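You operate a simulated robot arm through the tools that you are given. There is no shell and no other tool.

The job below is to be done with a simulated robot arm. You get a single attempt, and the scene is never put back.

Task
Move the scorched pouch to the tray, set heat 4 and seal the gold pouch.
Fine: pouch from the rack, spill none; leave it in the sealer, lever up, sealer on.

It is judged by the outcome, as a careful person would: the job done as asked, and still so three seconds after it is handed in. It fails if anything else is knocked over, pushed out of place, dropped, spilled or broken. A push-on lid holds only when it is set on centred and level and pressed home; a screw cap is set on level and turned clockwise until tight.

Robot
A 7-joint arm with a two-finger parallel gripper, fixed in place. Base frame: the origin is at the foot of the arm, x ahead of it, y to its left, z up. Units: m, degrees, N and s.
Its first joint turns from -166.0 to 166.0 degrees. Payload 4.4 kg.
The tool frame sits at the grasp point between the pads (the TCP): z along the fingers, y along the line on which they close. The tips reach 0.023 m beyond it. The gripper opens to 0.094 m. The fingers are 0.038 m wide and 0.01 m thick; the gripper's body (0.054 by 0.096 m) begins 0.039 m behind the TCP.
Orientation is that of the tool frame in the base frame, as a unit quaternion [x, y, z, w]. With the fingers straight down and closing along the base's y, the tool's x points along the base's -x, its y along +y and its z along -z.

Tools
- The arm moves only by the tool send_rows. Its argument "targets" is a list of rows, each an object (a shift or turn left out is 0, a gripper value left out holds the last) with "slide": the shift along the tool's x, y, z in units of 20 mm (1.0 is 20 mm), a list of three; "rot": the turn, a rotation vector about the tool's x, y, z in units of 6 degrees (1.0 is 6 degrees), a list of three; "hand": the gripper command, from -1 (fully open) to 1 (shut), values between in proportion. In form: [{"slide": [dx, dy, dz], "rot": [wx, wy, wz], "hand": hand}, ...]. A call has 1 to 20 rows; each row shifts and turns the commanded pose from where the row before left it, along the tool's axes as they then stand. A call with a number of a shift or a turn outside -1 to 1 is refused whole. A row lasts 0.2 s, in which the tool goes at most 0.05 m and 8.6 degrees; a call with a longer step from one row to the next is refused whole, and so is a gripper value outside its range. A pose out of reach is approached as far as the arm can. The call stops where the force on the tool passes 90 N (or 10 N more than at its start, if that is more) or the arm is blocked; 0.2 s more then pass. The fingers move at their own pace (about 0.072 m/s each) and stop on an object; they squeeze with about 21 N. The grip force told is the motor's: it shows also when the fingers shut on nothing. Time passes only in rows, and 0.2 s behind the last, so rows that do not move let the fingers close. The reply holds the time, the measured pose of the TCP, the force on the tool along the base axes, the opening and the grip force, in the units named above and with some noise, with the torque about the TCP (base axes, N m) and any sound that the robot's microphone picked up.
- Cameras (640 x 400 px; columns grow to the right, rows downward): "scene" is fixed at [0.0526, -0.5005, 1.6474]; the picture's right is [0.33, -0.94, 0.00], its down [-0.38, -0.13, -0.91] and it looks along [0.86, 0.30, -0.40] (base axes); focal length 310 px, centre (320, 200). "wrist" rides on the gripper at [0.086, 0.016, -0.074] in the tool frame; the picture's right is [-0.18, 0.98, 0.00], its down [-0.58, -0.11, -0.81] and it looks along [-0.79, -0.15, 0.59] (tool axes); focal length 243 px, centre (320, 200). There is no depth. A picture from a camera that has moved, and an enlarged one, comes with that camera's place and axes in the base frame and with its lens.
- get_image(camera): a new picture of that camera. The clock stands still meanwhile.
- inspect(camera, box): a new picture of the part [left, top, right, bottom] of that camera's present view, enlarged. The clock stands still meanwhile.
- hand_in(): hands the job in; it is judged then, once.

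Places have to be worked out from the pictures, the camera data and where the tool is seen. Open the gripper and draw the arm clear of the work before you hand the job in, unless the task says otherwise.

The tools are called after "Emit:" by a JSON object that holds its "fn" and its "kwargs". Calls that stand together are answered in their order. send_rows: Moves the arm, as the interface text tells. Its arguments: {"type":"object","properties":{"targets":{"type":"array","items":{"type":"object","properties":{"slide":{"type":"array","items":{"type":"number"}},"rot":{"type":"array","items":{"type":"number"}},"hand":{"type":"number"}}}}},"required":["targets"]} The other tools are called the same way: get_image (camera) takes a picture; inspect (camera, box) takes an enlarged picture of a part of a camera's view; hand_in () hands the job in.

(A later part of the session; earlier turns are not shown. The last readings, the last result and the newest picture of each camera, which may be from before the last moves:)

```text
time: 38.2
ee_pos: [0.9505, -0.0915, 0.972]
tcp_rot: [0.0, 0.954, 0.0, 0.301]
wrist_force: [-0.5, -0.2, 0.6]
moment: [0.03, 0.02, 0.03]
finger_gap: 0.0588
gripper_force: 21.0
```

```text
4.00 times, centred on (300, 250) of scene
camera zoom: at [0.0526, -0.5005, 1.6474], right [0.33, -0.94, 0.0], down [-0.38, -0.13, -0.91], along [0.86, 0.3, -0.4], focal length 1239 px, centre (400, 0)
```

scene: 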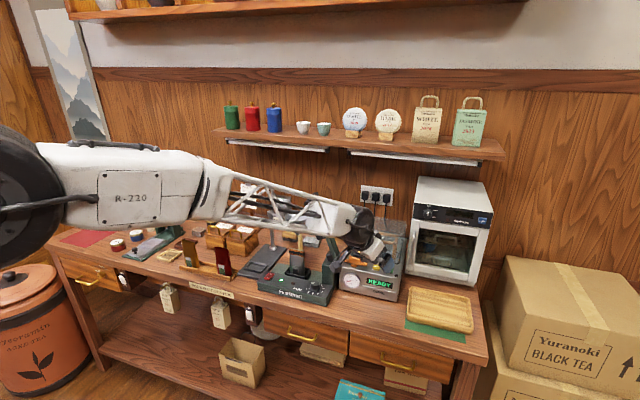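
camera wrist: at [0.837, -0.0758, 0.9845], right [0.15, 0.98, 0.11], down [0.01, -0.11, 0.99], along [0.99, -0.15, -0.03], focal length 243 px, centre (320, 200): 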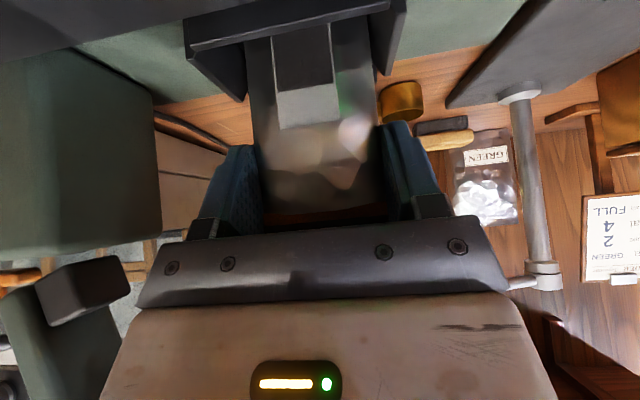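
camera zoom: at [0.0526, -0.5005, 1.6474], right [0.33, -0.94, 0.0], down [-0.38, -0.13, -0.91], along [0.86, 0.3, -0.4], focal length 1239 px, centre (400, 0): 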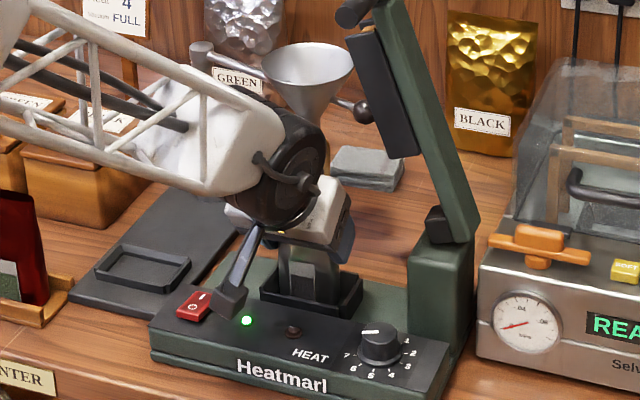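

I have a firm grip at a 0.0588 gap and 21 N. I'll lift the pouch straight up out of the slot.

Emit:
{"fn": "send_rows", "kwargs": {"targets": [{"slide": [-0.287, 0, -0.41]}, {"slide": [-0.287, 0, -0.41]}, {"slide": [-0.402, 0, -0.573]}, {"slide": [-0.402, 0, -0.573]}, {"slide": [-0.402, 0, -0.573]}, {"slide": [-0.402, 0, -0.573]}, {"slide": [-0.402, 0, -0.573]}, {"slide": [0, 0, 0]}]}}

Emit:
{"fn": "get_image", "kwargs": {"camera": "wrist"}}

Emit:
{"fn": "inspect", "kwargs": {"camera": "scene", "box": [250, 180, 350, 300]}}

```text
time: 40.0
ee_pos: [0.9492, -0.0912, 1.063]
tcp_rot: [0.0, 0.954, 0.0, 0.301]
wrist_force: [-0.3, 0.1, 0.3]
moment: [0.0, 0.0, 0.0]
finger_gap: 0.0587
gripper_force: 20.9
```

```text
taken
camera wrist: at [0.836, -0.0752, 1.0757], right [0.15, 0.98, 0.11], down [0.01, -0.11, 0.99], along [0.99, -0.15, -0.03], focal length 243 px, centre (320, 200)
```

wrist: 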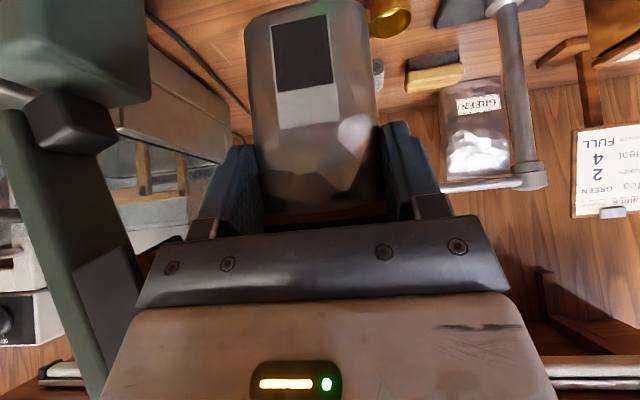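

```text
3.33 times, centred on (300, 240) of scene
camera zoom: at [0.0526, -0.5005, 1.6474], right [0.33, -0.94, 0.0], down [-0.38, -0.13, -0.91], along [0.86, 0.3, -0.4], focal length 1033 px, centre (387, 67)
```

zoom: 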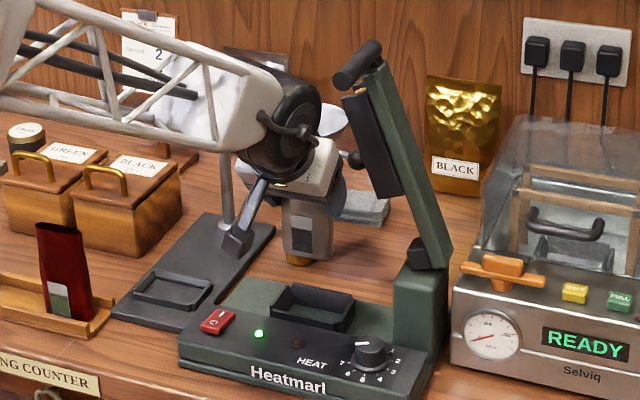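

The pouch is out of the slot and held upright, with its bottom about 0.075 below the TCP. Next I'll back off, turn toward the tray and carry it in front of the machines.

Emit:
{"fn": "send_rows", "kwargs": {"targets": [{"slide": [0.655, 0, -0.917]}, {"slide": [0.655, 0, -0.917]}, {"slide": [0.655, 0, -0.917]}, {"slide": [0.655, 0, -0.917]}, {"slide": [0.655, 0, -0.917]}, {"slide": [0.655, 0, -0.917]}, {"slide": [0.655, 0, -0.917]}, {"slide": [0.655, 0, -0.917]}, {"slide": [0, 0, 0]}, {"rot": [0.51, 0, 0.728]}, {"rot": [0.51, 0, 0.728]}, {"rot": [0.51, 0, 0.728]}, {"rot": [0.51, 0, 0.728]}, {"rot": [0.51, 0, 0.728]}, {"rot": [0.51, 0, 0.728]}, {"slide": [0, 0, 0]}]}}

Emit:
{"fn": "send_rows", "kwargs": {"targets": [{"slide": [-0.541, -0.915, 0.305]}, {"slide": [-0.541, -0.915, 0.305]}, {"slide": [-0.541, -0.915, 0.305]}, {"slide": [-0.541, -0.915, 0.305]}, {"slide": [-0.541, -0.915, 0.305]}, {"slide": [-0.541, -0.915, 0.305]}, {"slide": [-0.541, -0.915, 0.305]}, {"slide": [-0.541, -0.915, 0.305]}, {"slide": [-0.541, -0.915, 0.305]}, {"slide": [-0.541, -0.915, 0.305]}, {"slide": [-0.541, -0.915, 0.305]}, {"slide": [-0.541, -0.915, 0.305]}, {"slide": [-0.541, -0.915, 0.305]}, {"slide": [-0.541, -0.915, 0.305]}, {"slide": [0, 0, 0]}]}}

Emit:
{"fn": "get_image", "kwargs": {"camera": "scene"}}

Emit:
{"fn": "get_image", "kwargs": {"camera": "wrist"}}

```text
time: 43.4
ee_pos: [0.7795, -0.0915, 1.1203]
tcp_rot: [0.263, 0.917, -0.083, 0.288]
wrist_force: [0.7, 0.2, 0.6]
moment: [0.01, 0.0, 0.01]
finger_gap: 0.0588
gripper_force: 21.4
```

```text
time: 46.6
ee_pos: [0.7898, -0.4031, 1.1374]
tcp_rot: [0.263, 0.917, -0.083, 0.289]
wrist_force: [-0.3, 1.3, -0.3]
moment: [-0.04, 0.03, -0.05]
finger_gap: 0.0587
gripper_force: 20.8
```

```text
taken
```

scene: 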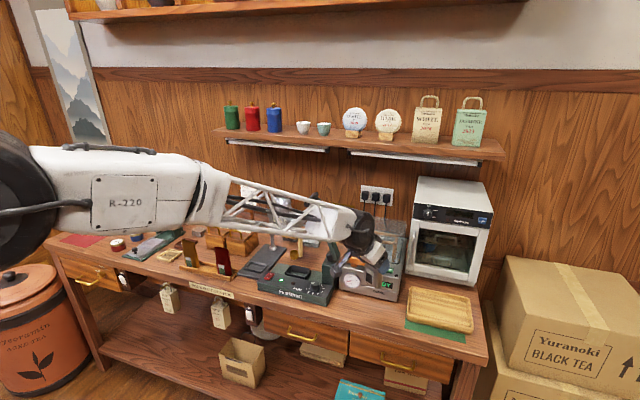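

```text
taken
camera wrist: at [0.7022, -0.3288, 1.1513], right [0.65, 0.75, 0.11], down [-0.05, -0.1, 0.99], along [0.76, -0.65, -0.03], focal length 243 px, centre (320, 200)
```

wrist: 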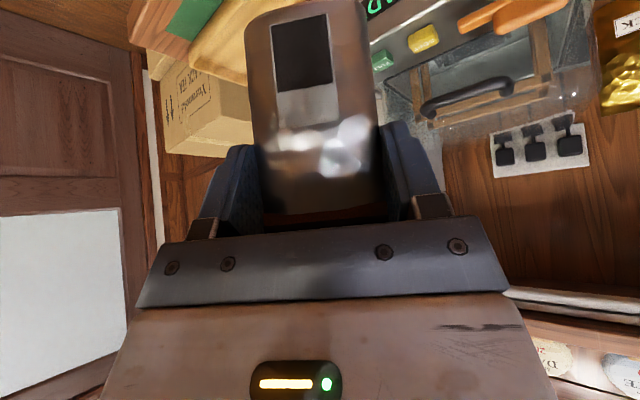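

I'm continuing over the tray, with the pouch bottom well above the rim.

Emit:
{"fn": "send_rows", "kwargs": {"targets": [{"slide": [-0.557, -0.39, 0.986]}, {"slide": [-0.557, -0.39, 0.986]}, {"slide": [-0.557, -0.39, 0.986]}, {"slide": [-0.557, -0.39, 0.986]}, {"slide": [-0.557, -0.39, 0.986]}, {"slide": [-0.557, -0.39, 0.986]}, {"slide": [-0.557, -0.39, 0.986]}, {"slide": [-0.557, -0.39, 0.986]}, {"slide": [-0.557, -0.39, 0.986]}, {"slide": [-0.557, -0.39, 0.986]}, {"slide": [-0.557, -0.39, 0.986]}, {"slide": [0, 0, 0]}]}}

Emit:
{"fn": "inspect", "kwargs": {"camera": "scene", "box": [370, 200, 490, 350]}}

Emit:
{"fn": "get_image", "kwargs": {"camera": "wrist"}}

```text
time: 49.2
ee_pos: [0.9342, -0.5931, 1.0304]
tcp_rot: [0.263, 0.917, -0.083, 0.29]
wrist_force: [-0.1, 1.0, 0.0]
moment: [0.02, 0.02, 0.02]
finger_gap: 0.0587
gripper_force: 21.1
```

```text
2.67 times, centred on (430, 275) of scene
camera zoom: at [0.0526, -0.5005, 1.6474], right [0.33, -0.94, 0.0], down [-0.38, -0.13, -0.91], along [0.86, 0.3, -0.4], focal length 826 px, centre (27, 0)
```

zoom: 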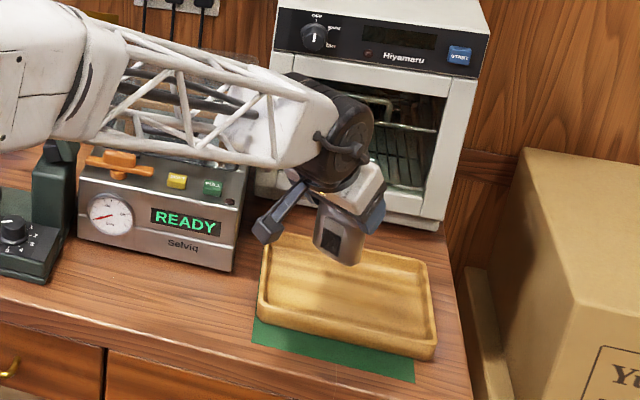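

```text
taken
camera wrist: at [0.847, -0.5186, 1.0438], right [0.65, 0.75, 0.11], down [-0.05, -0.1, 0.99], along [0.76, -0.65, -0.03], focal length 243 px, centre (320, 200)
```

wrist: 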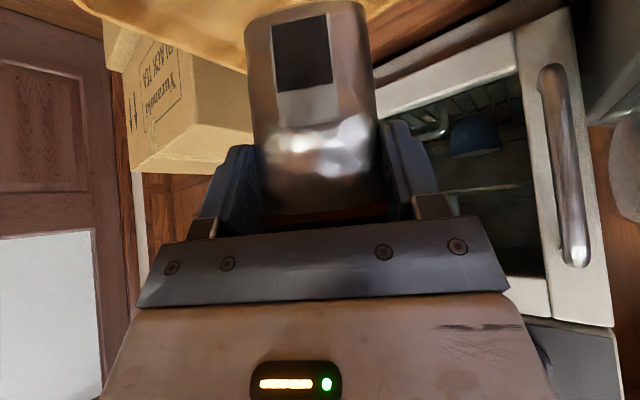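

The pouch is upright over the tray. I'll lower it most of the way while edging slightly deeper, then check.

Emit:
{"fn": "send_rows", "kwargs": {"targets": [{"slide": [0.25, 0, 0.618]}, {"slide": [0.25, 0, 0.618]}, {"slide": [0.25, 0, 0.618]}, {"slide": [0.25, 0, 0.618]}, {"slide": [0.25, 0, 0.618]}, {"slide": [0, 0, 0]}]}}

Emit:
{"fn": "inspect", "kwargs": {"camera": "scene", "box": [380, 210, 490, 345]}}

Emit:
{"fn": "get_image", "kwargs": {"camera": "wrist"}}

```text
time: 50.6
ee_pos: [0.9462, -0.5994, 0.9653]
tcp_rot: [0.262, 0.917, -0.083, 0.289]
wrist_force: [0.2, -0.6, 1.5]
moment: [-0.02, -0.07, 0.01]
finger_gap: 0.0589
gripper_force: 21.2
```

```text
2.96 times, centred on (435, 278) of scene
camera zoom: at [0.0526, -0.5005, 1.6474], right [0.33, -0.94, 0.0], down [-0.38, -0.13, -0.91], along [0.86, 0.3, -0.4], focal length 918 px, centre (-21, -30)
```

zoom: 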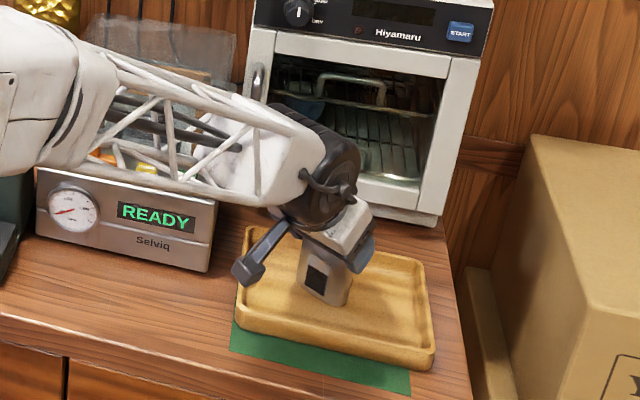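

```text
taken
camera wrist: at [0.8592, -0.5263, 0.9784], right [0.65, 0.75, 0.11], down [-0.05, -0.1, 0.99], along [0.76, -0.65, -0.03], focal length 243 px, centre (320, 200)
```

wrist: 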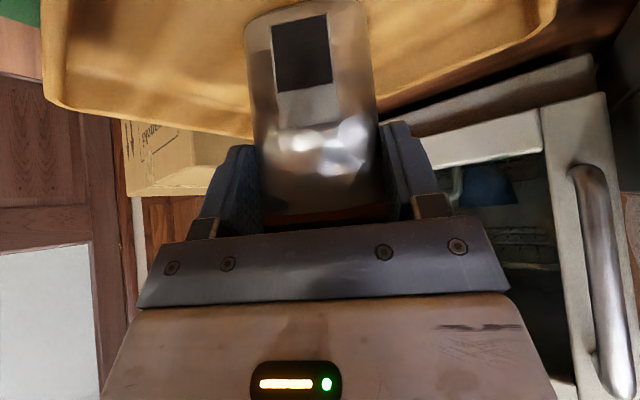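

The pouch is inside the tray, just above the floor. I'm lowering it in small steps while watching the force.

Emit:
{"fn": "send_rows", "kwargs": {"targets": [{"slide": [0.115, 0, 0.164]}, {"slide": [0.115, 0, 0.164]}, {"slide": [0, 0, 0]}]}}

Emit:
{"fn": "send_rows", "kwargs": {"targets": [{"slide": [0.086, 0, 0.123]}, {"slide": [0, 0, 0]}]}}

Emit:
{"fn": "send_rows", "kwargs": {"targets": [{"slide": [0.086, 0, 0.123]}, {"slide": [0, 0, 0]}]}}

```text
time: 51.4
ee_pos: [0.9466, -0.5997, 0.9601]
tcp_rot: [0.263, 0.916, -0.083, 0.29]
wrist_force: [0.1, -2.1, 17.3]
moment: [-0.12, -0.08, 0.01]
finger_gap: 0.0589
gripper_force: 21.1
```

```text
time: 52.0
ee_pos: [0.9483, -0.6004, 0.9546]
tcp_rot: [0.262, 0.917, -0.083, 0.289]
wrist_force: [0.9, 2.6, 15.1]
moment: [0.02, -0.24, 0.03]
finger_gap: 0.0591
gripper_force: 21.4
```

```text
time: 52.6
ee_pos: [0.9472, -0.6004, 0.9515]
tcp_rot: [0.263, 0.917, -0.083, 0.289]
wrist_force: [-0.8, 1.0, 14.9]
moment: [-0.09, -0.2, -0.01]
finger_gap: 0.059
gripper_force: 20.8
```

Contact came at about z=0.961, and the pouch is now on the tray floor, having slid a few mm in the grip. I'll check, then open.

Emit:
{"fn": "inspect", "kwargs": {"camera": "scene", "box": [380, 210, 490, 345]}}

Emit:
{"fn": "send_rows", "kwargs": {"targets": [{"slide": [0, 0, 0], "hand": 0}, {"slide": [0, 0, 0], "hand": -0.4}, {"slide": [0, 0, 0], "hand": -0.6}, {"slide": [0, 0, 0]}]}}

Emit:
{"fn": "get_image", "kwargs": {"camera": "wrist"}}

Emit:
{"fn": "inspect", "kwargs": {"camera": "scene", "box": [380, 210, 490, 345]}}

```text
2.96 times, centred on (435, 278) of scene
camera zoom: at [0.0526, -0.5005, 1.6474], right [0.33, -0.94, 0.0], down [-0.38, -0.13, -0.91], along [0.86, 0.3, -0.4], focal length 918 px, centre (-21, -30)
```

zoom: 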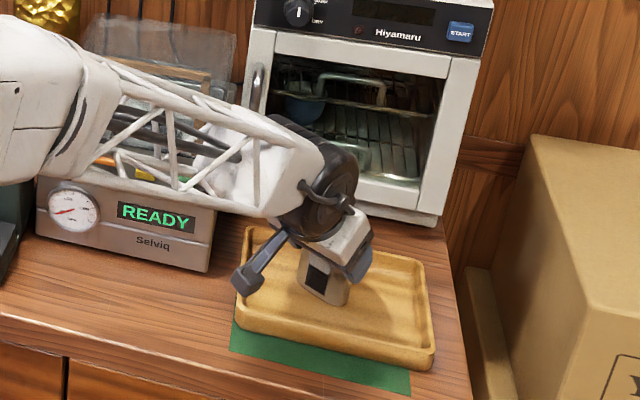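

```text
time: 53.6
ee_pos: [0.947, -0.6008, 0.951]
tcp_rot: [0.262, 0.917, -0.082, 0.29]
wrist_force: [0.2, 0.9, -0.6]
moment: [0.04, 0.0, 0.03]
finger_gap: 0.0751
gripper_force: 0.1
```

```text
taken
camera wrist: at [0.8596, -0.5265, 0.9645], right [0.65, 0.75, 0.11], down [-0.05, -0.1, 0.99], along [0.76, -0.65, -0.03], focal length 243 px, centre (320, 200)
```

wrist: 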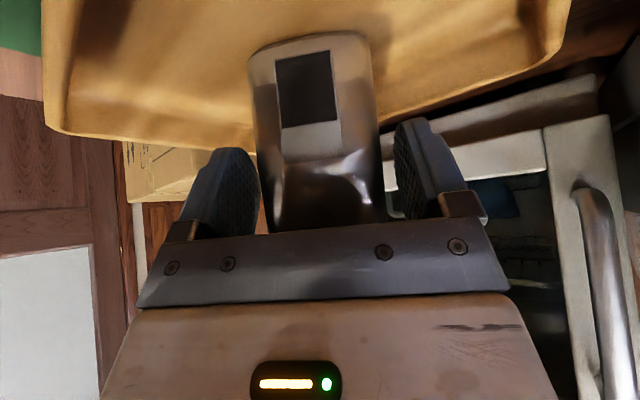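

```text
2.96 times, centred on (435, 278) of scene
camera zoom: at [0.0526, -0.5005, 1.6474], right [0.33, -0.94, 0.0], down [-0.38, -0.13, -0.91], along [0.86, 0.3, -0.4], focal length 918 px, centre (-21, -30)
```

zoom: 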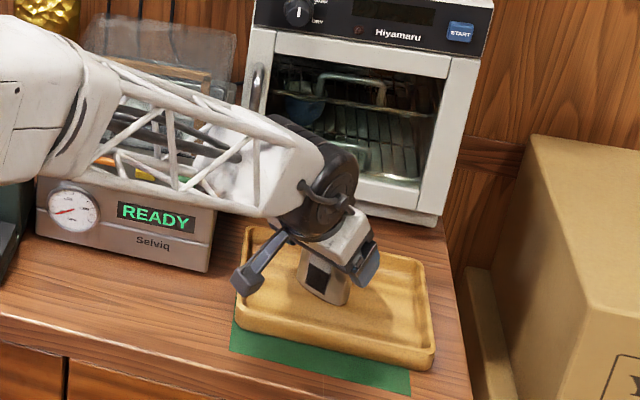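

The pouch stands on its own in the tray. I'll open fully and withdraw along the tool axis.

Emit:
{"fn": "send_rows", "kwargs": {"targets": [{"slide": [0, 0, 0], "hand": -1}, {"slide": [0, 0, 0]}, {"slide": [0, 0, -0.4]}, {"slide": [0, 0, -0.6]}, {"slide": [0, 0, -0.8]}, {"slide": [0, 0, -1]}, {"slide": [0, 0, -1]}, {"slide": [0, 0, -1]}, {"slide": [0, 0, -1]}, {"slide": [0, 0, -1]}, {"slide": [0, 0, 0]}]}}

Emit:
{"fn": "get_image", "kwargs": {"camera": "wrist"}}

Emit:
{"fn": "inspect", "kwargs": {"camera": "scene", "box": [380, 210, 490, 345]}}

```text
time: 56.0
ee_pos: [0.8831, -0.5584, 1.0653]
tcp_rot: [0.263, 0.917, -0.083, 0.289]
wrist_force: [-0.3, 0.2, 0.2]
moment: [0.01, 0.0, -0.01]
finger_gap: 0.0939
gripper_force: 0.1
```

```text
taken
camera wrist: at [0.7949, -0.4849, 1.0778], right [0.65, 0.75, 0.11], down [-0.05, -0.1, 0.99], along [0.76, -0.65, -0.03], focal length 243 px, centre (320, 200)
```

wrist: 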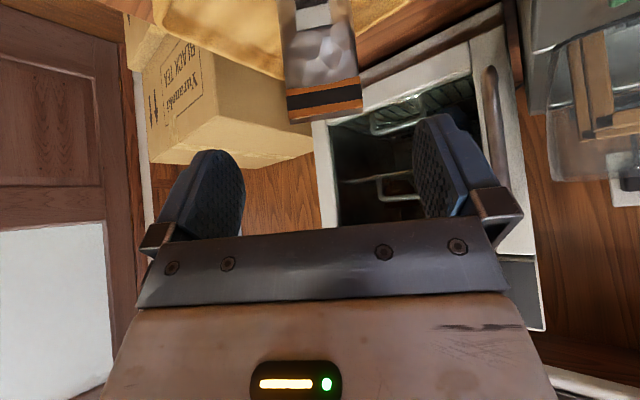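

```text
2.96 times, centred on (435, 278) of scene
camera zoom: at [0.0526, -0.5005, 1.6474], right [0.33, -0.94, 0.0], down [-0.38, -0.13, -0.91], along [0.86, 0.3, -0.4], focal length 918 px, centre (-21, -30)
```

zoom: 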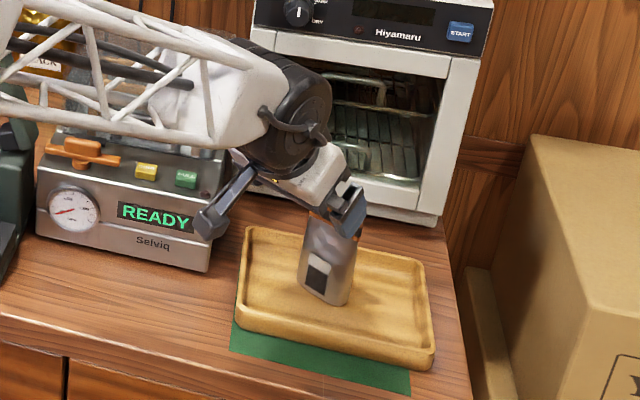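

The scorched pouch stands upright in the tray. Next is the knob. From the tick marks its centre is about (0.873, -0.196), its top z≈0.944, and the spacing is about 35° per step, so going 7→4 means about 104° counter-clockwise seen from above. I'll retreat and come over it with a partly open gripper.

Emit:
{"fn": "send_rows", "kwargs": {"targets": [{"slide": [0.888, 0.682, -0.995]}, {"slide": [0.888, 0.682, -0.995]}, {"slide": [0.888, 0.682, -0.995]}, {"slide": [0.888, 0.682, -0.995]}, {"slide": [0.888, 0.682, -0.995]}, {"slide": [0.888, 0.682, -0.995]}, {"slide": [0.888, 0.682, -0.995]}, {"slide": [0.888, 0.682, -0.995]}, {"slide": [0.888, 0.682, -0.995]}, {"slide": [0, 0, 0], "hand": -0.277}, {"rot": [0.383, 0, 0.546]}, {"rot": [0.383, 0, 0.546]}, {"slide": [0, 0, 0]}]}}

Emit:
{"fn": "send_rows", "kwargs": {"targets": [{"slide": [0.226, 0.909, 0.392]}, {"slide": [0.226, 0.909, 0.392]}, {"slide": [0.226, 0.909, 0.392]}, {"slide": [0.226, 0.909, 0.392]}, {"slide": [0.226, 0.909, 0.392]}, {"slide": [0.226, 0.909, 0.392]}, {"slide": [0.226, 0.909, 0.392]}, {"slide": [0.226, 0.909, 0.392]}, {"slide": [0.226, 0.909, 0.392]}, {"slide": [0.226, 0.909, 0.392]}, {"slide": [0, 0, 0]}]}}

Emit:
{"fn": "get_image", "kwargs": {"camera": "wrist"}}

Emit:
{"fn": "inspect", "kwargs": {"camera": "scene", "box": [250, 180, 370, 310]}}

```text
time: 58.8
ee_pos: [0.7467, -0.3319, 1.1179]
tcp_rot: [0.326, 0.896, -0.102, 0.283]
wrist_force: [-0.4, -0.4, -0.6]
moment: [-0.01, 0.0, 0.01]
finger_gap: 0.0602
gripper_force: 0.0
```

```text
time: 61.2
ee_pos: [0.8699, -0.1954, 1.028]
tcp_rot: [0.325, 0.897, -0.102, 0.282]
wrist_force: [0.8, -0.5, -0.5]
moment: [-0.01, 0.01, 0.01]
finger_gap: 0.06
gripper_force: 0.1
```

```text
taken
camera wrist: at [0.7938, -0.1099, 1.0417], right [0.75, 0.66, 0.11], down [-0.06, -0.09, 0.99], along [0.66, -0.75, -0.03], focal length 243 px, centre (320, 200)
```

wrist: 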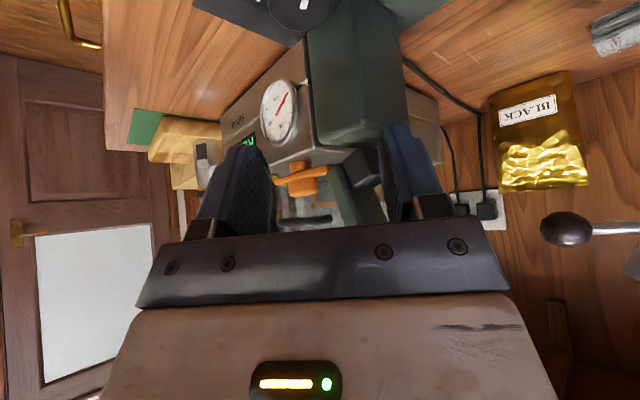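

```text
3.08 times, centred on (310, 245) of scene
camera zoom: at [0.0526, -0.5005, 1.6474], right [0.33, -0.94, 0.0], down [-0.38, -0.13, -0.91], along [0.86, 0.3, -0.4], focal length 953 px, centre (351, 62)
```

zoom: 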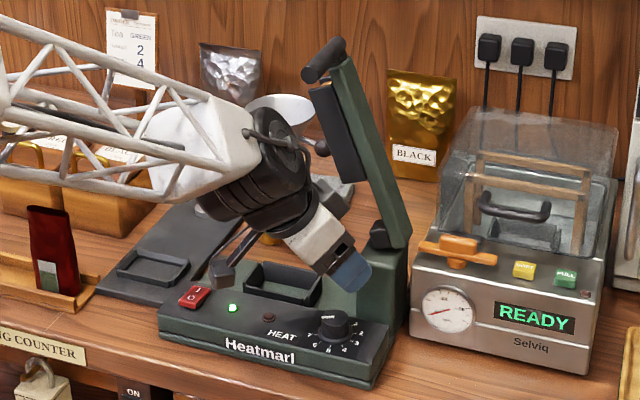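

The gripper is above the knob. I'll lower it 28 mm so the knob comes into the wrist view for centring.

Emit:
{"fn": "send_rows", "kwargs": {"targets": [{"slide": [0.4, 0, 0.573]}, {"slide": [0.4, 0, 0.573]}, {"slide": [0, 0, 0]}]}}

Emit:
{"fn": "get_image", "kwargs": {"camera": "wrist"}}

Emit:
{"fn": "inspect", "kwargs": {"camera": "scene", "box": [290, 230, 360, 300]}}

```text
time: 62.0
ee_pos: [0.8695, -0.1953, 1.0016]
tcp_rot: [0.326, 0.896, -0.103, 0.283]
wrist_force: [0.0, 0.4, 0.2]
moment: [0.0, -0.03, 0.01]
finger_gap: 0.0603
gripper_force: 0.2
```

```text
taken
camera wrist: at [0.7931, -0.1101, 1.0144], right [0.75, 0.66, 0.11], down [-0.06, -0.09, 0.99], along [0.66, -0.75, -0.03], focal length 243 px, centre (320, 200)
```

wrist: 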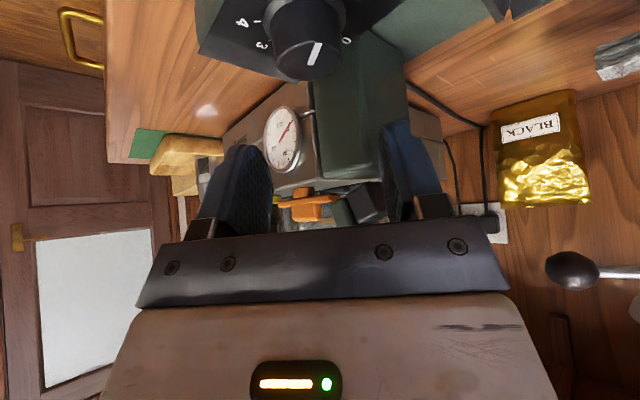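

```text
5.71 times, centred on (325, 265) of scene
camera zoom: at [0.0526, -0.5005, 1.6474], right [0.33, -0.94, 0.0], down [-0.38, -0.13, -0.91], along [0.86, 0.3, -0.4], focal length 1770 px, centre (291, -171)
```

zoom: 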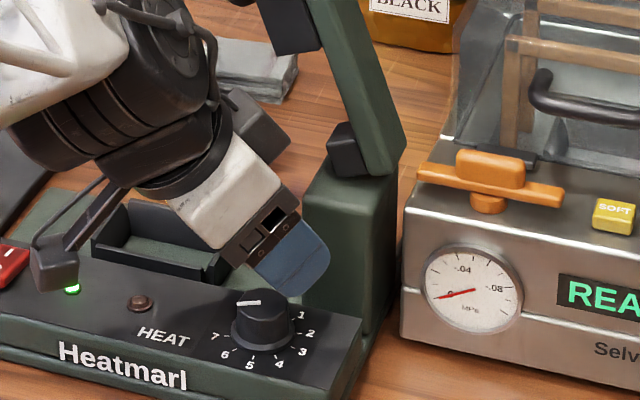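

The knob is laterally centred under the TCP to within about 1 mm. I'll descend so the fingertips straddle it, then close.

Emit:
{"fn": "send_rows", "kwargs": {"targets": [{"slide": [0.446, 0, 0.636]}, {"slide": [0.446, 0, 0.636]}, {"slide": [0.446, 0, 0.636]}, {"slide": [0, 0, 0]}]}}

Emit:
{"fn": "get_image", "kwargs": {"camera": "wrist"}}

Emit:
{"fn": "inspect", "kwargs": {"camera": "scene", "box": [290, 230, 360, 300]}}

```text
time: 63.0
ee_pos: [0.8707, -0.1968, 0.9552]
tcp_rot: [0.326, 0.896, -0.103, 0.283]
wrist_force: [0.2, 0.0, -0.8]
moment: [-0.01, 0.03, 0.01]
finger_gap: 0.06
gripper_force: 0.0
```

```text
taken
camera wrist: at [0.794, -0.1111, 0.9683], right [0.75, 0.66, 0.11], down [-0.06, -0.09, 0.99], along [0.66, -0.75, -0.03], focal length 243 px, centre (320, 200)
```

wrist: 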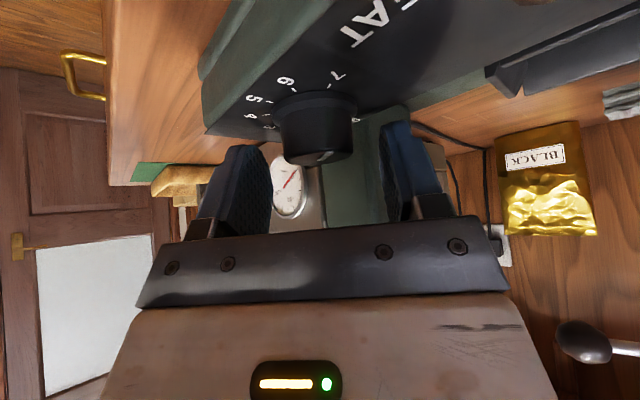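

```text
5.71 times, centred on (325, 265) of scene
camera zoom: at [0.0526, -0.5005, 1.6474], right [0.33, -0.94, 0.0], down [-0.38, -0.13, -0.91], along [0.86, 0.3, -0.4], focal length 1770 px, centre (291, -171)
```

zoom: 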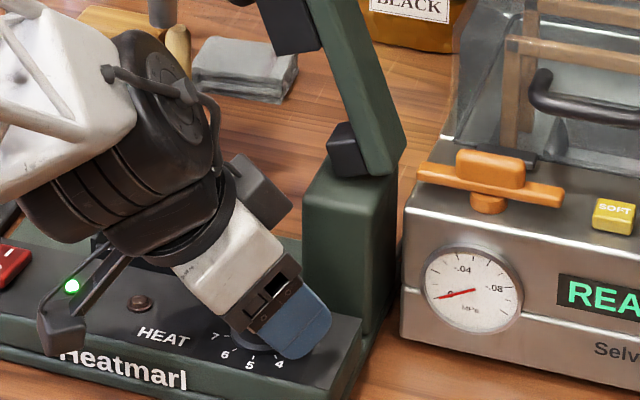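

The knob sits between the fingertips. I'm closing on it.

Emit:
{"fn": "send_rows", "kwargs": {"targets": [{"slide": [0, 0, 0], "hand": 1}, {"slide": [0, 0, 0]}, {"slide": [0, 0, 0]}, {"slide": [0, 0, 0]}]}}

```text
time: 64.0
ee_pos: [0.8712, -0.1959, 0.9552]
tcp_rot: [0.326, 0.896, -0.103, 0.283]
wrist_force: [19.2, 22.3, -6.3]
moment: [0.68, -0.63, -0.01]
finger_gap: 0.0375
gripper_force: 45.4
```

The gap of 0.0375 matches the knob's skirt, but there's a lateral load of about 29 N toward +y_tool, so I'm slightly off-centre. I'll shift about 1.5 mm that way to relieve it.

Emit:
{"fn": "send_rows", "kwargs": {"targets": [{"slide": [0, 0.075, 0]}, {"slide": [0, 0, 0]}]}}

```text
time: 64.6
ee_pos: [0.8703, -0.1955, 0.9557]
tcp_rot: [0.327, 0.896, -0.104, 0.281]
wrist_force: [-19.5, 16.7, 6.4]
moment: [0.76, 0.68, 0.0]
finger_gap: 0.0374
gripper_force: 44.9
```

Lateral load is gone, but there's now a radial one. I'll hold still and read again to see whether it settles.

Emit:
{"fn": "send_rows", "kwargs": {"targets": [{"slide": [0, 0, 0]}, {"slide": [0, 0, 0]}]}}

Emit:
{"fn": "get_image", "kwargs": {"camera": "wrist"}}

Emit:
{"fn": "inspect", "kwargs": {"camera": "scene", "box": [290, 230, 360, 300]}}

```text
time: 65.2
ee_pos: [0.8705, -0.1946, 0.9553]
tcp_rot: [0.326, 0.896, -0.104, 0.282]
wrist_force: [-34.5, 11.8, 10.1]
moment: [0.48, 1.18, 0.05]
finger_gap: 0.0374
gripper_force: 45.2
```

```text
taken
camera wrist: at [0.7948, -0.1102, 0.9685], right [0.75, 0.66, 0.1], down [-0.06, -0.09, 0.99], along [0.66, -0.75, -0.03], focal length 243 px, centre (320, 200)
```

wrist: 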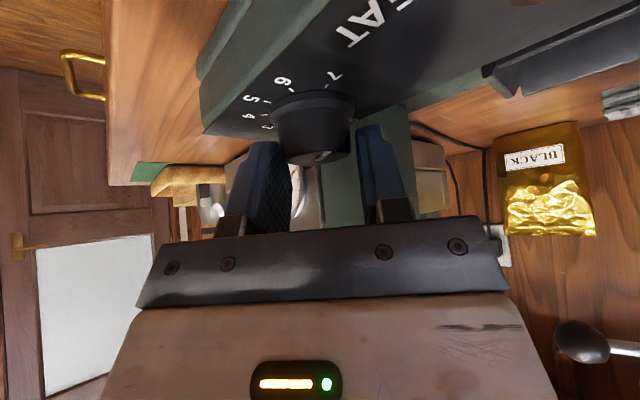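

```text
5.71 times, centred on (325, 265) of scene
camera zoom: at [0.0526, -0.5005, 1.6474], right [0.33, -0.94, 0.0], down [-0.38, -0.13, -0.91], along [0.86, 0.3, -0.4], focal length 1770 px, centre (291, -171)
```

zoom: 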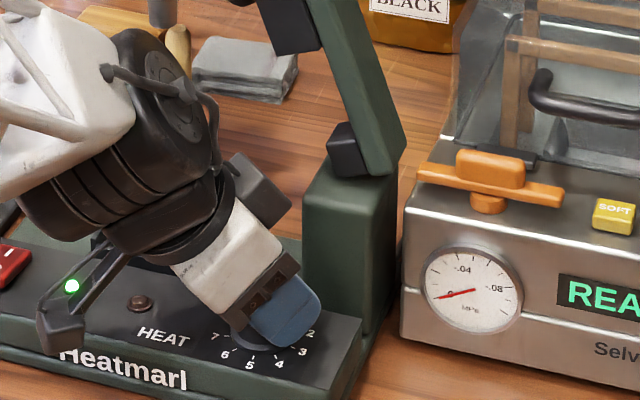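

The fingertip corners are pinching the skirt on its near side, so the knob centre lies a few mm further out. I'll open, raise a little and re-measure.

Emit:
{"fn": "send_rows", "kwargs": {"targets": [{"slide": [0, 0, 0], "hand": -0.277}, {"slide": [0, 0, 0]}, {"slide": [-0.287, 0, -0.41]}, {"slide": [0, 0, 0]}]}}

Emit:
{"fn": "inspect", "kwargs": {"camera": "wrist", "box": [220, 40, 420, 200]}}

Emit:
{"fn": "get_image", "kwargs": {"camera": "wrist"}}

```text
time: 66.2
ee_pos: [0.8732, -0.1965, 0.9635]
tcp_rot: [0.326, 0.896, -0.103, 0.282]
wrist_force: [-0.8, 0.4, -0.8]
moment: [0.0, -0.04, -0.01]
finger_gap: 0.0601
gripper_force: 0.1
```

```text
2.50 times, centred on (320, 120) of wrist
camera zoom: at [0.7965, -0.1102, 0.9774], right [0.75, 0.66, 0.11], down [-0.06, -0.09, 0.99], along [0.66, -0.75, -0.03], focal length 606 px, centre (320, 400)
```

zoom: 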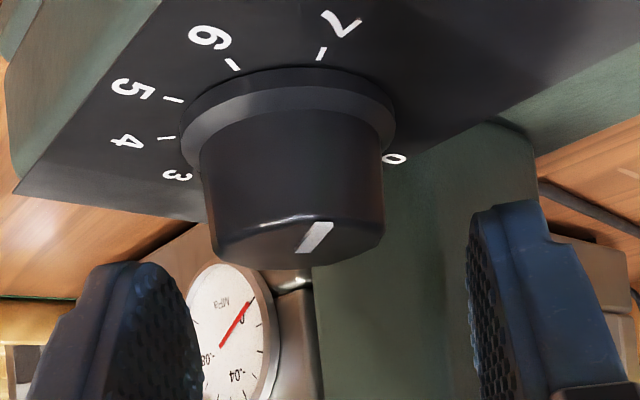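

```text
taken
camera wrist: at [0.7965, -0.1102, 0.9774], right [0.75, 0.66, 0.11], down [-0.06, -0.09, 0.99], along [0.66, -0.75, -0.03], focal length 243 px, centre (320, 200)
```

wrist: 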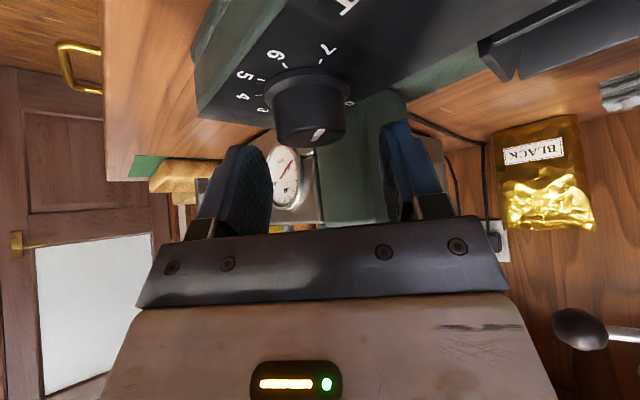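

I'll recentre by -1 mm laterally and lower 6 mm, so the pads bear on the knob body above its skirt, then close again.

Emit:
{"fn": "send_rows", "kwargs": {"targets": [{"slide": [0.172, -0.05, 0.246]}, {"slide": [0, 0, 0]}, {"slide": [0, 0, 0], "hand": 1}, {"slide": [0, 0, 0]}, {"slide": [0, 0, 0]}, {"slide": [0, 0, 0]}]}}

Emit:
{"fn": "inspect", "kwargs": {"camera": "wrist", "box": [220, 40, 420, 200]}}

```text
time: 67.6
ee_pos: [0.8724, -0.1976, 0.9575]
tcp_rot: [0.326, 0.896, -0.102, 0.284]
wrist_force: [-7.9, -6.3, 4.2]
moment: [-0.23, 0.25, 0.01]
finger_gap: 0.0363
gripper_force: 44.7
```

```text
2.50 times, centred on (320, 120) of wrist
camera zoom: at [0.7958, -0.111, 0.971], right [0.75, 0.66, 0.11], down [-0.06, -0.09, 0.99], along [0.66, -0.75, -0.03], focal length 606 px, centre (320, 400)
```

zoom: 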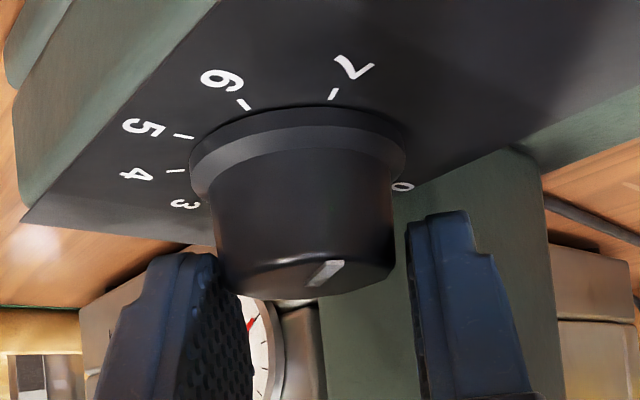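

The grip on the knob body is now nearly balanced, with about 10 N of side load. I'll turn 12° counter-clockwise as a test and look.

Emit:
{"fn": "send_rows", "kwargs": {"targets": [{"rot": [-0.574, 0, -0.819]}, {"rot": [-0.574, 0, -0.819]}, {"slide": [0, 0, 0]}]}}

Emit:
{"fn": "inspect", "kwargs": {"camera": "wrist", "box": [220, 40, 420, 200]}}

```text
time: 68.4
ee_pos: [0.8724, -0.1956, 0.9598]
tcp_rot: [0.23, 0.925, -0.072, 0.292]
wrist_force: [28.3, -9.3, -5.3]
moment: [-0.27, -0.91, -0.01]
finger_gap: 0.0362
gripper_force: 44.8
```

```text
2.50 times, centred on (320, 120) of wrist
camera zoom: at [0.7798, -0.1285, 0.9711], right [0.59, 0.8, 0.11], down [-0.04, -0.1, 0.99], along [0.8, -0.59, -0.03], focal length 606 px, centre (320, 400)
```

zoom: 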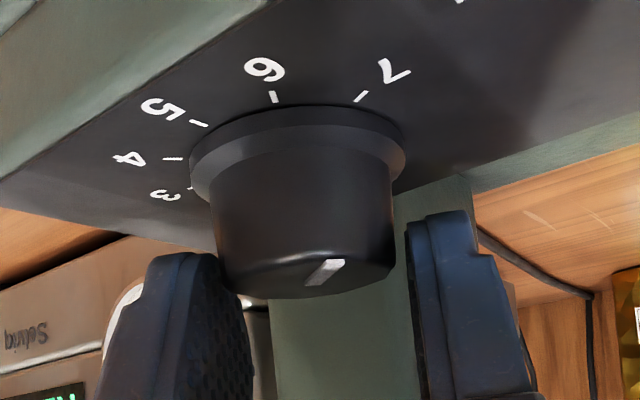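

The knob turns with the gripper. I'll relieve the ~29 N forward load by 1 mm and keep turning in steps.

Emit:
{"fn": "send_rows", "kwargs": {"targets": [{"slide": [-0.041, 0, 0.029]}, {"rot": [-0.574, 0, -0.819]}, {"rot": [-0.574, 0, -0.819]}, {"slide": [0, 0, 0]}]}}

```text
time: 69.4
ee_pos: [0.8721, -0.1946, 0.9583]
tcp_rot: [0.132, 0.945, -0.041, 0.298]
wrist_force: [-8.8, 42.3, 15.4]
moment: [1.39, 0.27, -0.11]
finger_gap: 0.0361
gripper_force: 45.1
```

There's a growing side load from a centring error of about 4 mm along the finger-lean direction. I'll release, recentre, and check the knob angle before regripping.

Emit:
{"fn": "send_rows", "kwargs": {"targets": [{"slide": [0, 0, 0], "hand": -0.277}, {"slide": [0, 0, 0]}, {"slide": [0, 0, 0]}]}}

Emit:
{"fn": "inspect", "kwargs": {"camera": "wrist", "box": [220, 40, 420, 200]}}

Emit:
{"fn": "inspect", "kwargs": {"camera": "scene", "box": [290, 230, 360, 300]}}

```text
time: 70.2
ee_pos: [0.8725, -0.1981, 0.9576]
tcp_rot: [0.132, 0.945, -0.042, 0.297]
wrist_force: [-0.1, 0.2, -0.2]
moment: [-0.03, -0.02, 0.01]
finger_gap: 0.0601
gripper_force: 0.1
```

```text
2.50 times, centred on (320, 120) of wrist
camera zoom: at [0.768, -0.1505, 0.9706], right [0.42, 0.9, 0.11], down [-0.02, -0.11, 0.99], along [0.91, -0.42, -0.03], focal length 606 px, centre (320, 400)
```

zoom: 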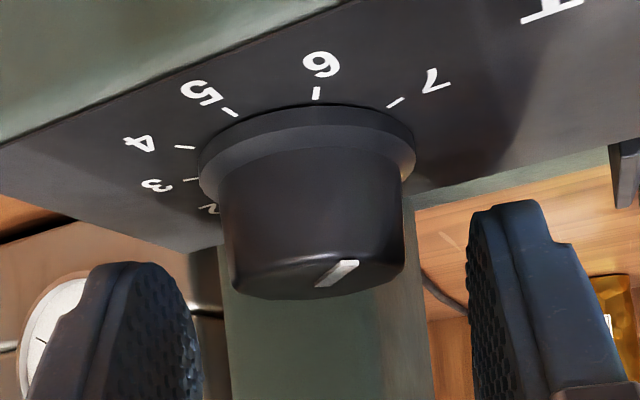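

```text
5.71 times, centred on (325, 265) of scene
camera zoom: at [0.0526, -0.5005, 1.6474], right [0.33, -0.94, 0.0], down [-0.38, -0.13, -0.91], along [0.86, 0.3, -0.4], focal length 1770 px, centre (291, -171)
```

zoom: 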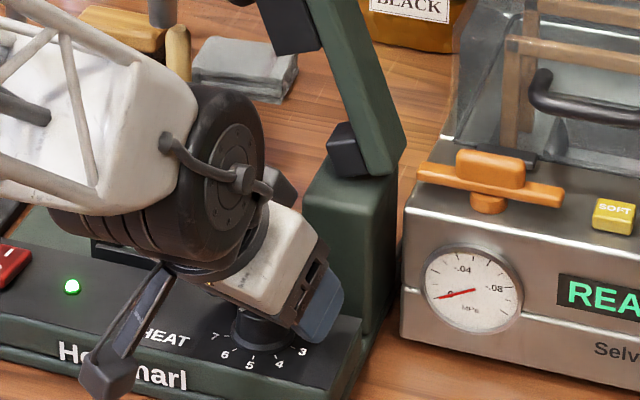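

Re-solving from both headings puts the knob centre at about (0.869, -0.195), 5 mm nearer than the TCP. Re-checking the post with the scene view puts its front at x≈0.92, so there's good clearance. I'll recentre, rotate back 24° open, and regrip.

Emit:
{"fn": "send_rows", "kwargs": {"targets": [{"slide": [0.221, 0.075, -0.155]}, {"slide": [0, 0, 0]}, {"rot": [0.574, 0, 0.819]}, {"rot": [0.574, 0, 0.819]}, {"rot": [0.574, 0, 0.819]}, {"rot": [0.574, 0, 0.819]}, {"slide": [0, 0, 0]}]}}

Emit:
{"fn": "inspect", "kwargs": {"camera": "wrist", "box": [220, 40, 420, 200]}}

```text
time: 71.8
ee_pos: [0.8681, -0.1948, 0.9576]
tcp_rot: [0.328, 0.896, -0.104, 0.283]
wrist_force: [-0.1, 1.0, 0.5]
moment: [-0.01, -0.01, -0.01]
finger_gap: 0.0602
gripper_force: 0.0
```

```text
2.50 times, centred on (320, 120) of wrist
camera zoom: at [0.7917, -0.1093, 0.9709], right [0.75, 0.65, 0.11], down [-0.06, -0.09, 0.99], along [0.66, -0.75, -0.03], focal length 606 px, centre (320, 400)
```

zoom: 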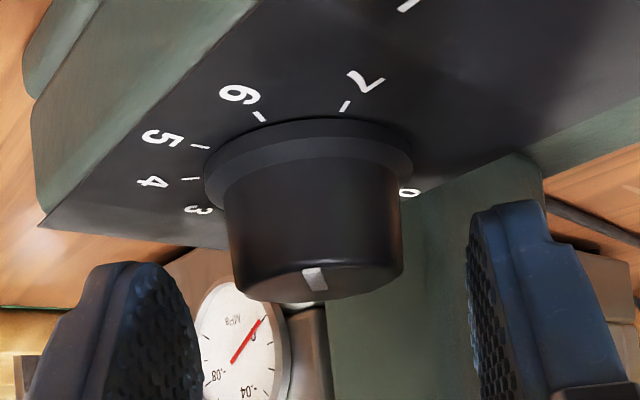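

By the image, the residual offset is about +1 mm lateral and 2 mm forward. I'll adjust and close.

Emit:
{"fn": "send_rows", "kwargs": {"targets": [{"slide": [-0.082, 0.05, 0.057]}, {"slide": [0, 0, 0], "hand": 1}, {"slide": [0, 0, 0]}, {"slide": [0, 0, 0]}, {"slide": [0, 0, 0]}]}}

```text
time: 73.0
ee_pos: [0.8703, -0.1955, 0.9574]
tcp_rot: [0.326, 0.896, -0.103, 0.282]
wrist_force: [11.3, 14.9, -3.1]
moment: [0.48, -0.38, 0.01]
finger_gap: 0.0364
gripper_force: 45.4
```

There's an 18 N lateral load. I'll relieve it by 0.7 mm and turn 18° more.

Emit:
{"fn": "send_rows", "kwargs": {"targets": [{"slide": [0, 0.035, 0]}, {"rot": [-0.574, 0, -0.819]}, {"rot": [-0.574, 0, -0.819]}, {"rot": [-0.574, 0, -0.819]}, {"slide": [0, 0, 0]}]}}

```text
time: 74.2
ee_pos: [0.8696, -0.195, 0.9584]
tcp_rot: [0.18, 0.937, -0.056, 0.295]
wrist_force: [-2.7, 27.6, 6.3]
moment: [0.65, 0.05, 0.0]
finger_gap: 0.036
gripper_force: 44.9
```

Emit:
{"fn": "send_rows", "kwargs": {"targets": [{"slide": [0.016, 0.04, -0.011]}, {"rot": [-0.574, 0, -0.819]}, {"rot": [-0.574, 0, -0.819]}, {"rot": [-0.574, 0, -0.819]}, {"slide": [0, 0, 0]}]}}

Emit:
{"fn": "inspect", "kwargs": {"camera": "wrist", "box": [220, 40, 420, 200]}}

```text
time: 75.4
ee_pos: [0.8698, -0.1942, 0.959]
tcp_rot: [0.035, 0.953, -0.011, 0.301]
wrist_force: [-10.5, -17.3, 22.8]
moment: [0.12, 0.72, -0.04]
finger_gap: 0.036
gripper_force: 45.0
```

```text
2.50 times, centred on (320, 120) of wrist
camera zoom: at [0.7577, -0.1706, 0.9712], right [0.22, 0.97, 0.11], down [0.0, -0.11, 0.99], along [0.98, -0.22, -0.03], focal length 606 px, centre (320, 400)
```

zoom: 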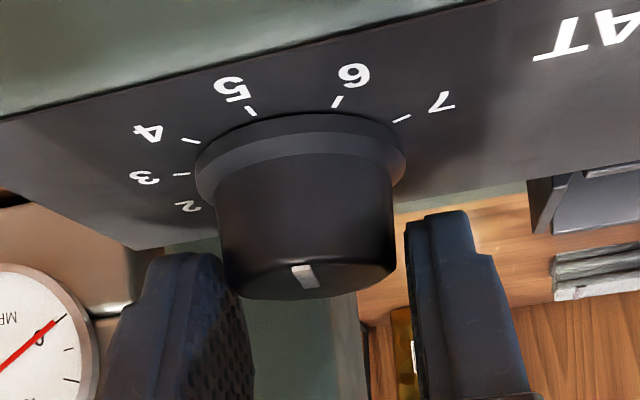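

The pointer now sits between 5 and 6. I'll relieve and continue counter-clockwise.

Emit:
{"fn": "send_rows", "kwargs": {"targets": [{"slide": [-0.023, -0.025, -0.033]}, {"rot": [-0.574, 0, -0.819]}, {"rot": [-0.574, 0, -0.819]}, {"rot": [-0.574, 0, -0.819]}, {"slide": [0, 0, 0]}]}}

```text
time: 76.6
ee_pos: [0.8694, -0.195, 0.9576]
tcp_rot: [-0.116, 0.947, 0.037, 0.299]
wrist_force: [22.1, -43.7, 7.0]
moment: [-1.21, -0.7, 0.01]
finger_gap: 0.0359
gripper_force: 44.3
```

Emit:
{"fn": "send_rows", "kwargs": {"targets": [{"slide": [0, -0.07, 0]}, {"rot": [-0.574, 0, -0.819]}, {"rot": [-0.574, 0, -0.819]}, {"slide": [0, 0, 0]}]}}

Emit:
{"fn": "inspect", "kwargs": {"camera": "wrist", "box": [220, 40, 420, 200]}}

Emit:
{"fn": "inspect", "kwargs": {"camera": "scene", "box": [290, 230, 360, 300]}}

```text
time: 77.6
ee_pos: [0.8698, -0.1957, 0.958]
tcp_rot: [-0.215, 0.929, 0.069, 0.292]
wrist_force: [-34.4, -15.0, 28.9]
moment: [-0.6, 0.79, 0.0]
finger_gap: 0.0357
gripper_force: 44.7
```

```text
2.50 times, centred on (320, 120) of wrist
camera zoom: at [0.7608, -0.2304, 0.9714], right [-0.3, 0.95, 0.11], down [0.06, -0.09, 0.99], along [0.95, 0.3, -0.03], focal length 606 px, centre (320, 400)
```

zoom: 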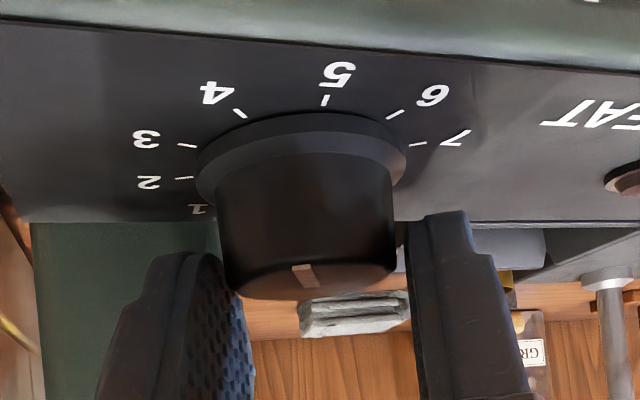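

```text
5.71 times, centred on (325, 265) of scene
camera zoom: at [0.0526, -0.5005, 1.6474], right [0.33, -0.94, 0.0], down [-0.38, -0.13, -0.91], along [0.86, 0.3, -0.4], focal length 1770 px, centre (291, -171)
```

zoom: 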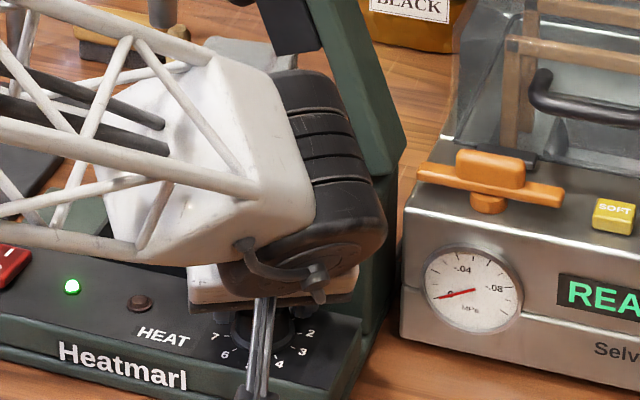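

The pointer is a bit past 5 toward 4, with about 14° left. I'll relieve the load and finish the turn.

Emit:
{"fn": "send_rows", "kwargs": {"targets": [{"slide": [0.026, 0, -0.067]}, {"rot": [-0.574, 0, -0.819]}, {"rot": [-0.574, 0, -0.819]}, {"rot": [-0.191, 0, -0.273]}, {"slide": [0, 0, 0]}]}}

Emit:
{"fn": "inspect", "kwargs": {"camera": "wrist", "box": [220, 40, 420, 200]}}

```text
time: 78.8
ee_pos: [0.8691, -0.1957, 0.9589]
tcp_rot: [-0.327, 0.896, 0.104, 0.282]
wrist_force: [10.7, 12.1, -1.7]
moment: [0.23, -0.33, 0.01]
finger_gap: 0.0356
gripper_force: 45.1
```

```text
2.50 times, centred on (320, 120) of wrist
camera zoom: at [0.7725, -0.2559, 0.9716], right [-0.52, 0.85, 0.11], down [0.08, -0.08, 0.99], along [0.85, 0.52, -0.03], focal length 606 px, centre (320, 400)
```

zoom: 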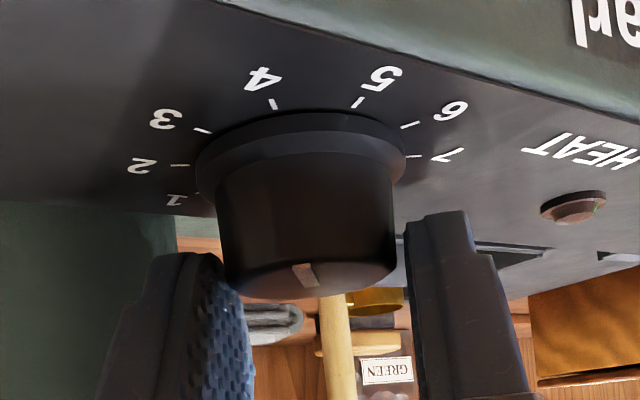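

The pointer now reads about 215–219° against the "4" tick at about 218°. I'll release, lift, and verify from a steeper angle.

Emit:
{"fn": "send_rows", "kwargs": {"targets": [{"slide": [0, 0, 0], "hand": -0.277}, {"slide": [0, 0, 0]}, {"slide": [0, 0, 0]}, {"slide": [-0.459, 0, -0.655]}, {"slide": [-0.459, 0, -0.655]}, {"slide": [-0.459, 0, -0.655]}, {"slide": [0, 0, 0]}]}}

Emit:
{"fn": "inspect", "kwargs": {"camera": "wrist", "box": [220, 0, 420, 160]}}

Emit:
{"fn": "inspect", "kwargs": {"camera": "scene", "box": [290, 230, 360, 300]}}

```text
time: 80.4
ee_pos: [0.8714, -0.1958, 1.006]
tcp_rot: [-0.325, 0.897, 0.103, 0.282]
wrist_force: [-1.0, -0.4, -0.4]
moment: [-0.01, -0.02, -0.01]
finger_gap: 0.06
gripper_force: 0.1
```

```text
2.50 times, centred on (320, 80) of wrist
camera zoom: at [0.7739, -0.2561, 1.0198], right [-0.51, 0.85, 0.11], down [0.08, -0.07, 0.99], along [0.85, 0.52, -0.03], focal length 606 px, centre (320, 500)
```

zoom: 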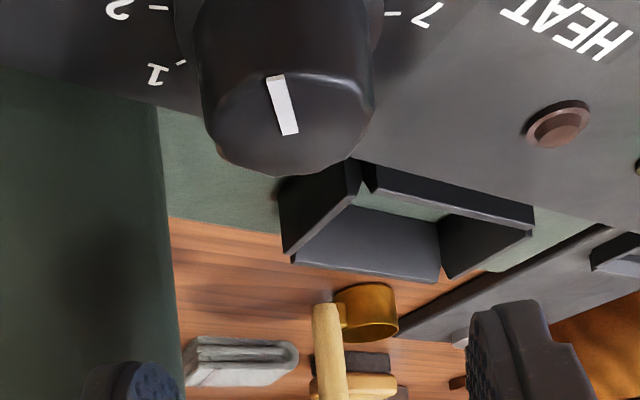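

```text
5.71 times, centred on (325, 265) of scene
camera zoom: at [0.0526, -0.5005, 1.6474], right [0.33, -0.94, 0.0], down [-0.38, -0.13, -0.91], along [0.86, 0.3, -0.4], focal length 1770 px, centre (291, -171)
```

zoom: 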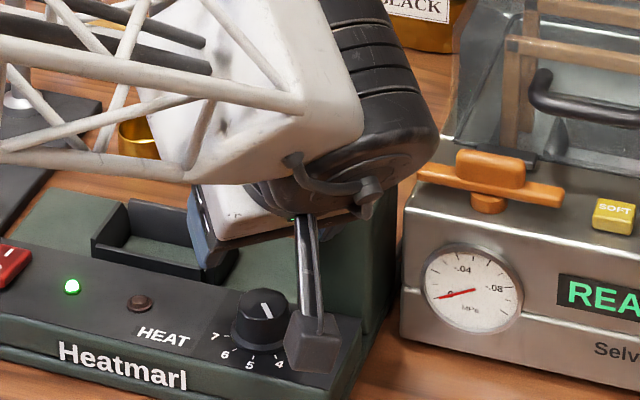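

The pointer direction measures 218°, matching the "4" tick at 218°, so the knob is set to 4. Now I'll back away, square up, and travel to the rack for the gold pouch.

Emit:
{"fn": "send_rows", "kwargs": {"targets": [{"slide": [0.374, 0, -0.96]}, {"slide": [0.374, 0, -0.96]}, {"slide": [0.374, 0, -0.96]}, {"slide": [0.374, 0, -0.96]}, {"slide": [0.374, 0, -0.96]}, {"slide": [0.374, 0, -0.96]}, {"slide": [0.374, 0, -0.96]}, {"slide": [0, 0, 0], "hand": -1}, {"rot": [0.547, 0, 0.78]}, {"rot": [0.547, 0, 0.78]}, {"rot": [0.547, 0, 0.78]}, {"rot": [0.547, 0, 0.78]}, {"rot": [0.547, 0, 0.78]}, {"rot": [0.547, 0, 0.78]}, {"rot": [0.547, 0, 0.78]}, {"slide": [0, 0, 0]}]}}

Emit:
{"fn": "inspect", "kwargs": {"camera": "scene", "box": [290, 230, 360, 300]}}

Emit:
{"fn": "get_image", "kwargs": {"camera": "wrist"}}

```text
time: 83.8
ee_pos: [0.7753, -0.2731, 1.087]
tcp_rot: [0.001, 0.954, -0.001, 0.301]
wrist_force: [-0.6, 0.4, -0.5]
moment: [-0.02, 0.0, 0.01]
finger_gap: 0.0939
gripper_force: 0.0
```

```text
5.71 times, centred on (325, 265) of scene
camera zoom: at [0.0526, -0.5005, 1.6474], right [0.33, -0.94, 0.0], down [-0.38, -0.13, -0.91], along [0.86, 0.3, -0.4], focal length 1770 px, centre (291, -171)
```

zoom: 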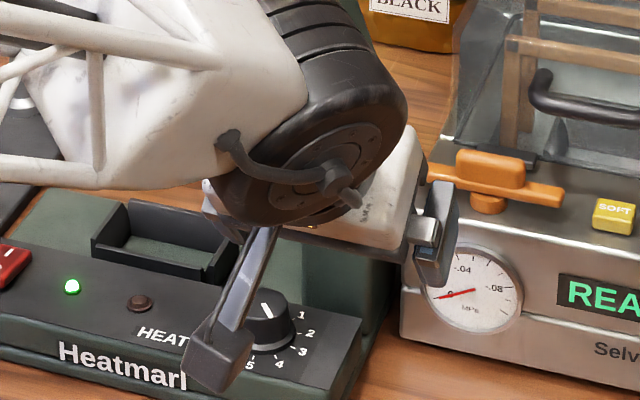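

```text
taken
camera wrist: at [0.6633, -0.2563, 1.1003], right [0.15, 0.98, 0.11], down [0.01, -0.11, 0.99], along [0.99, -0.15, -0.03], focal length 243 px, centre (320, 200)
```

wrist: 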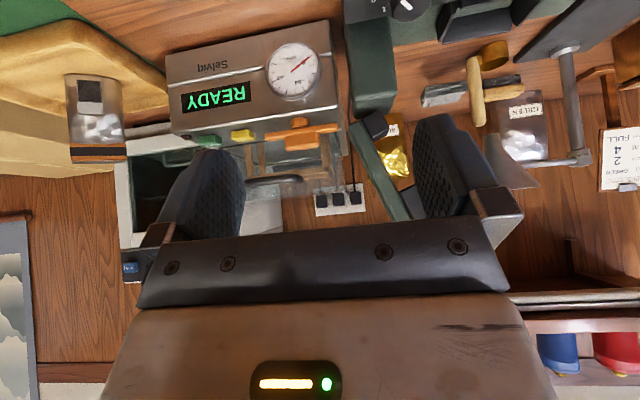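

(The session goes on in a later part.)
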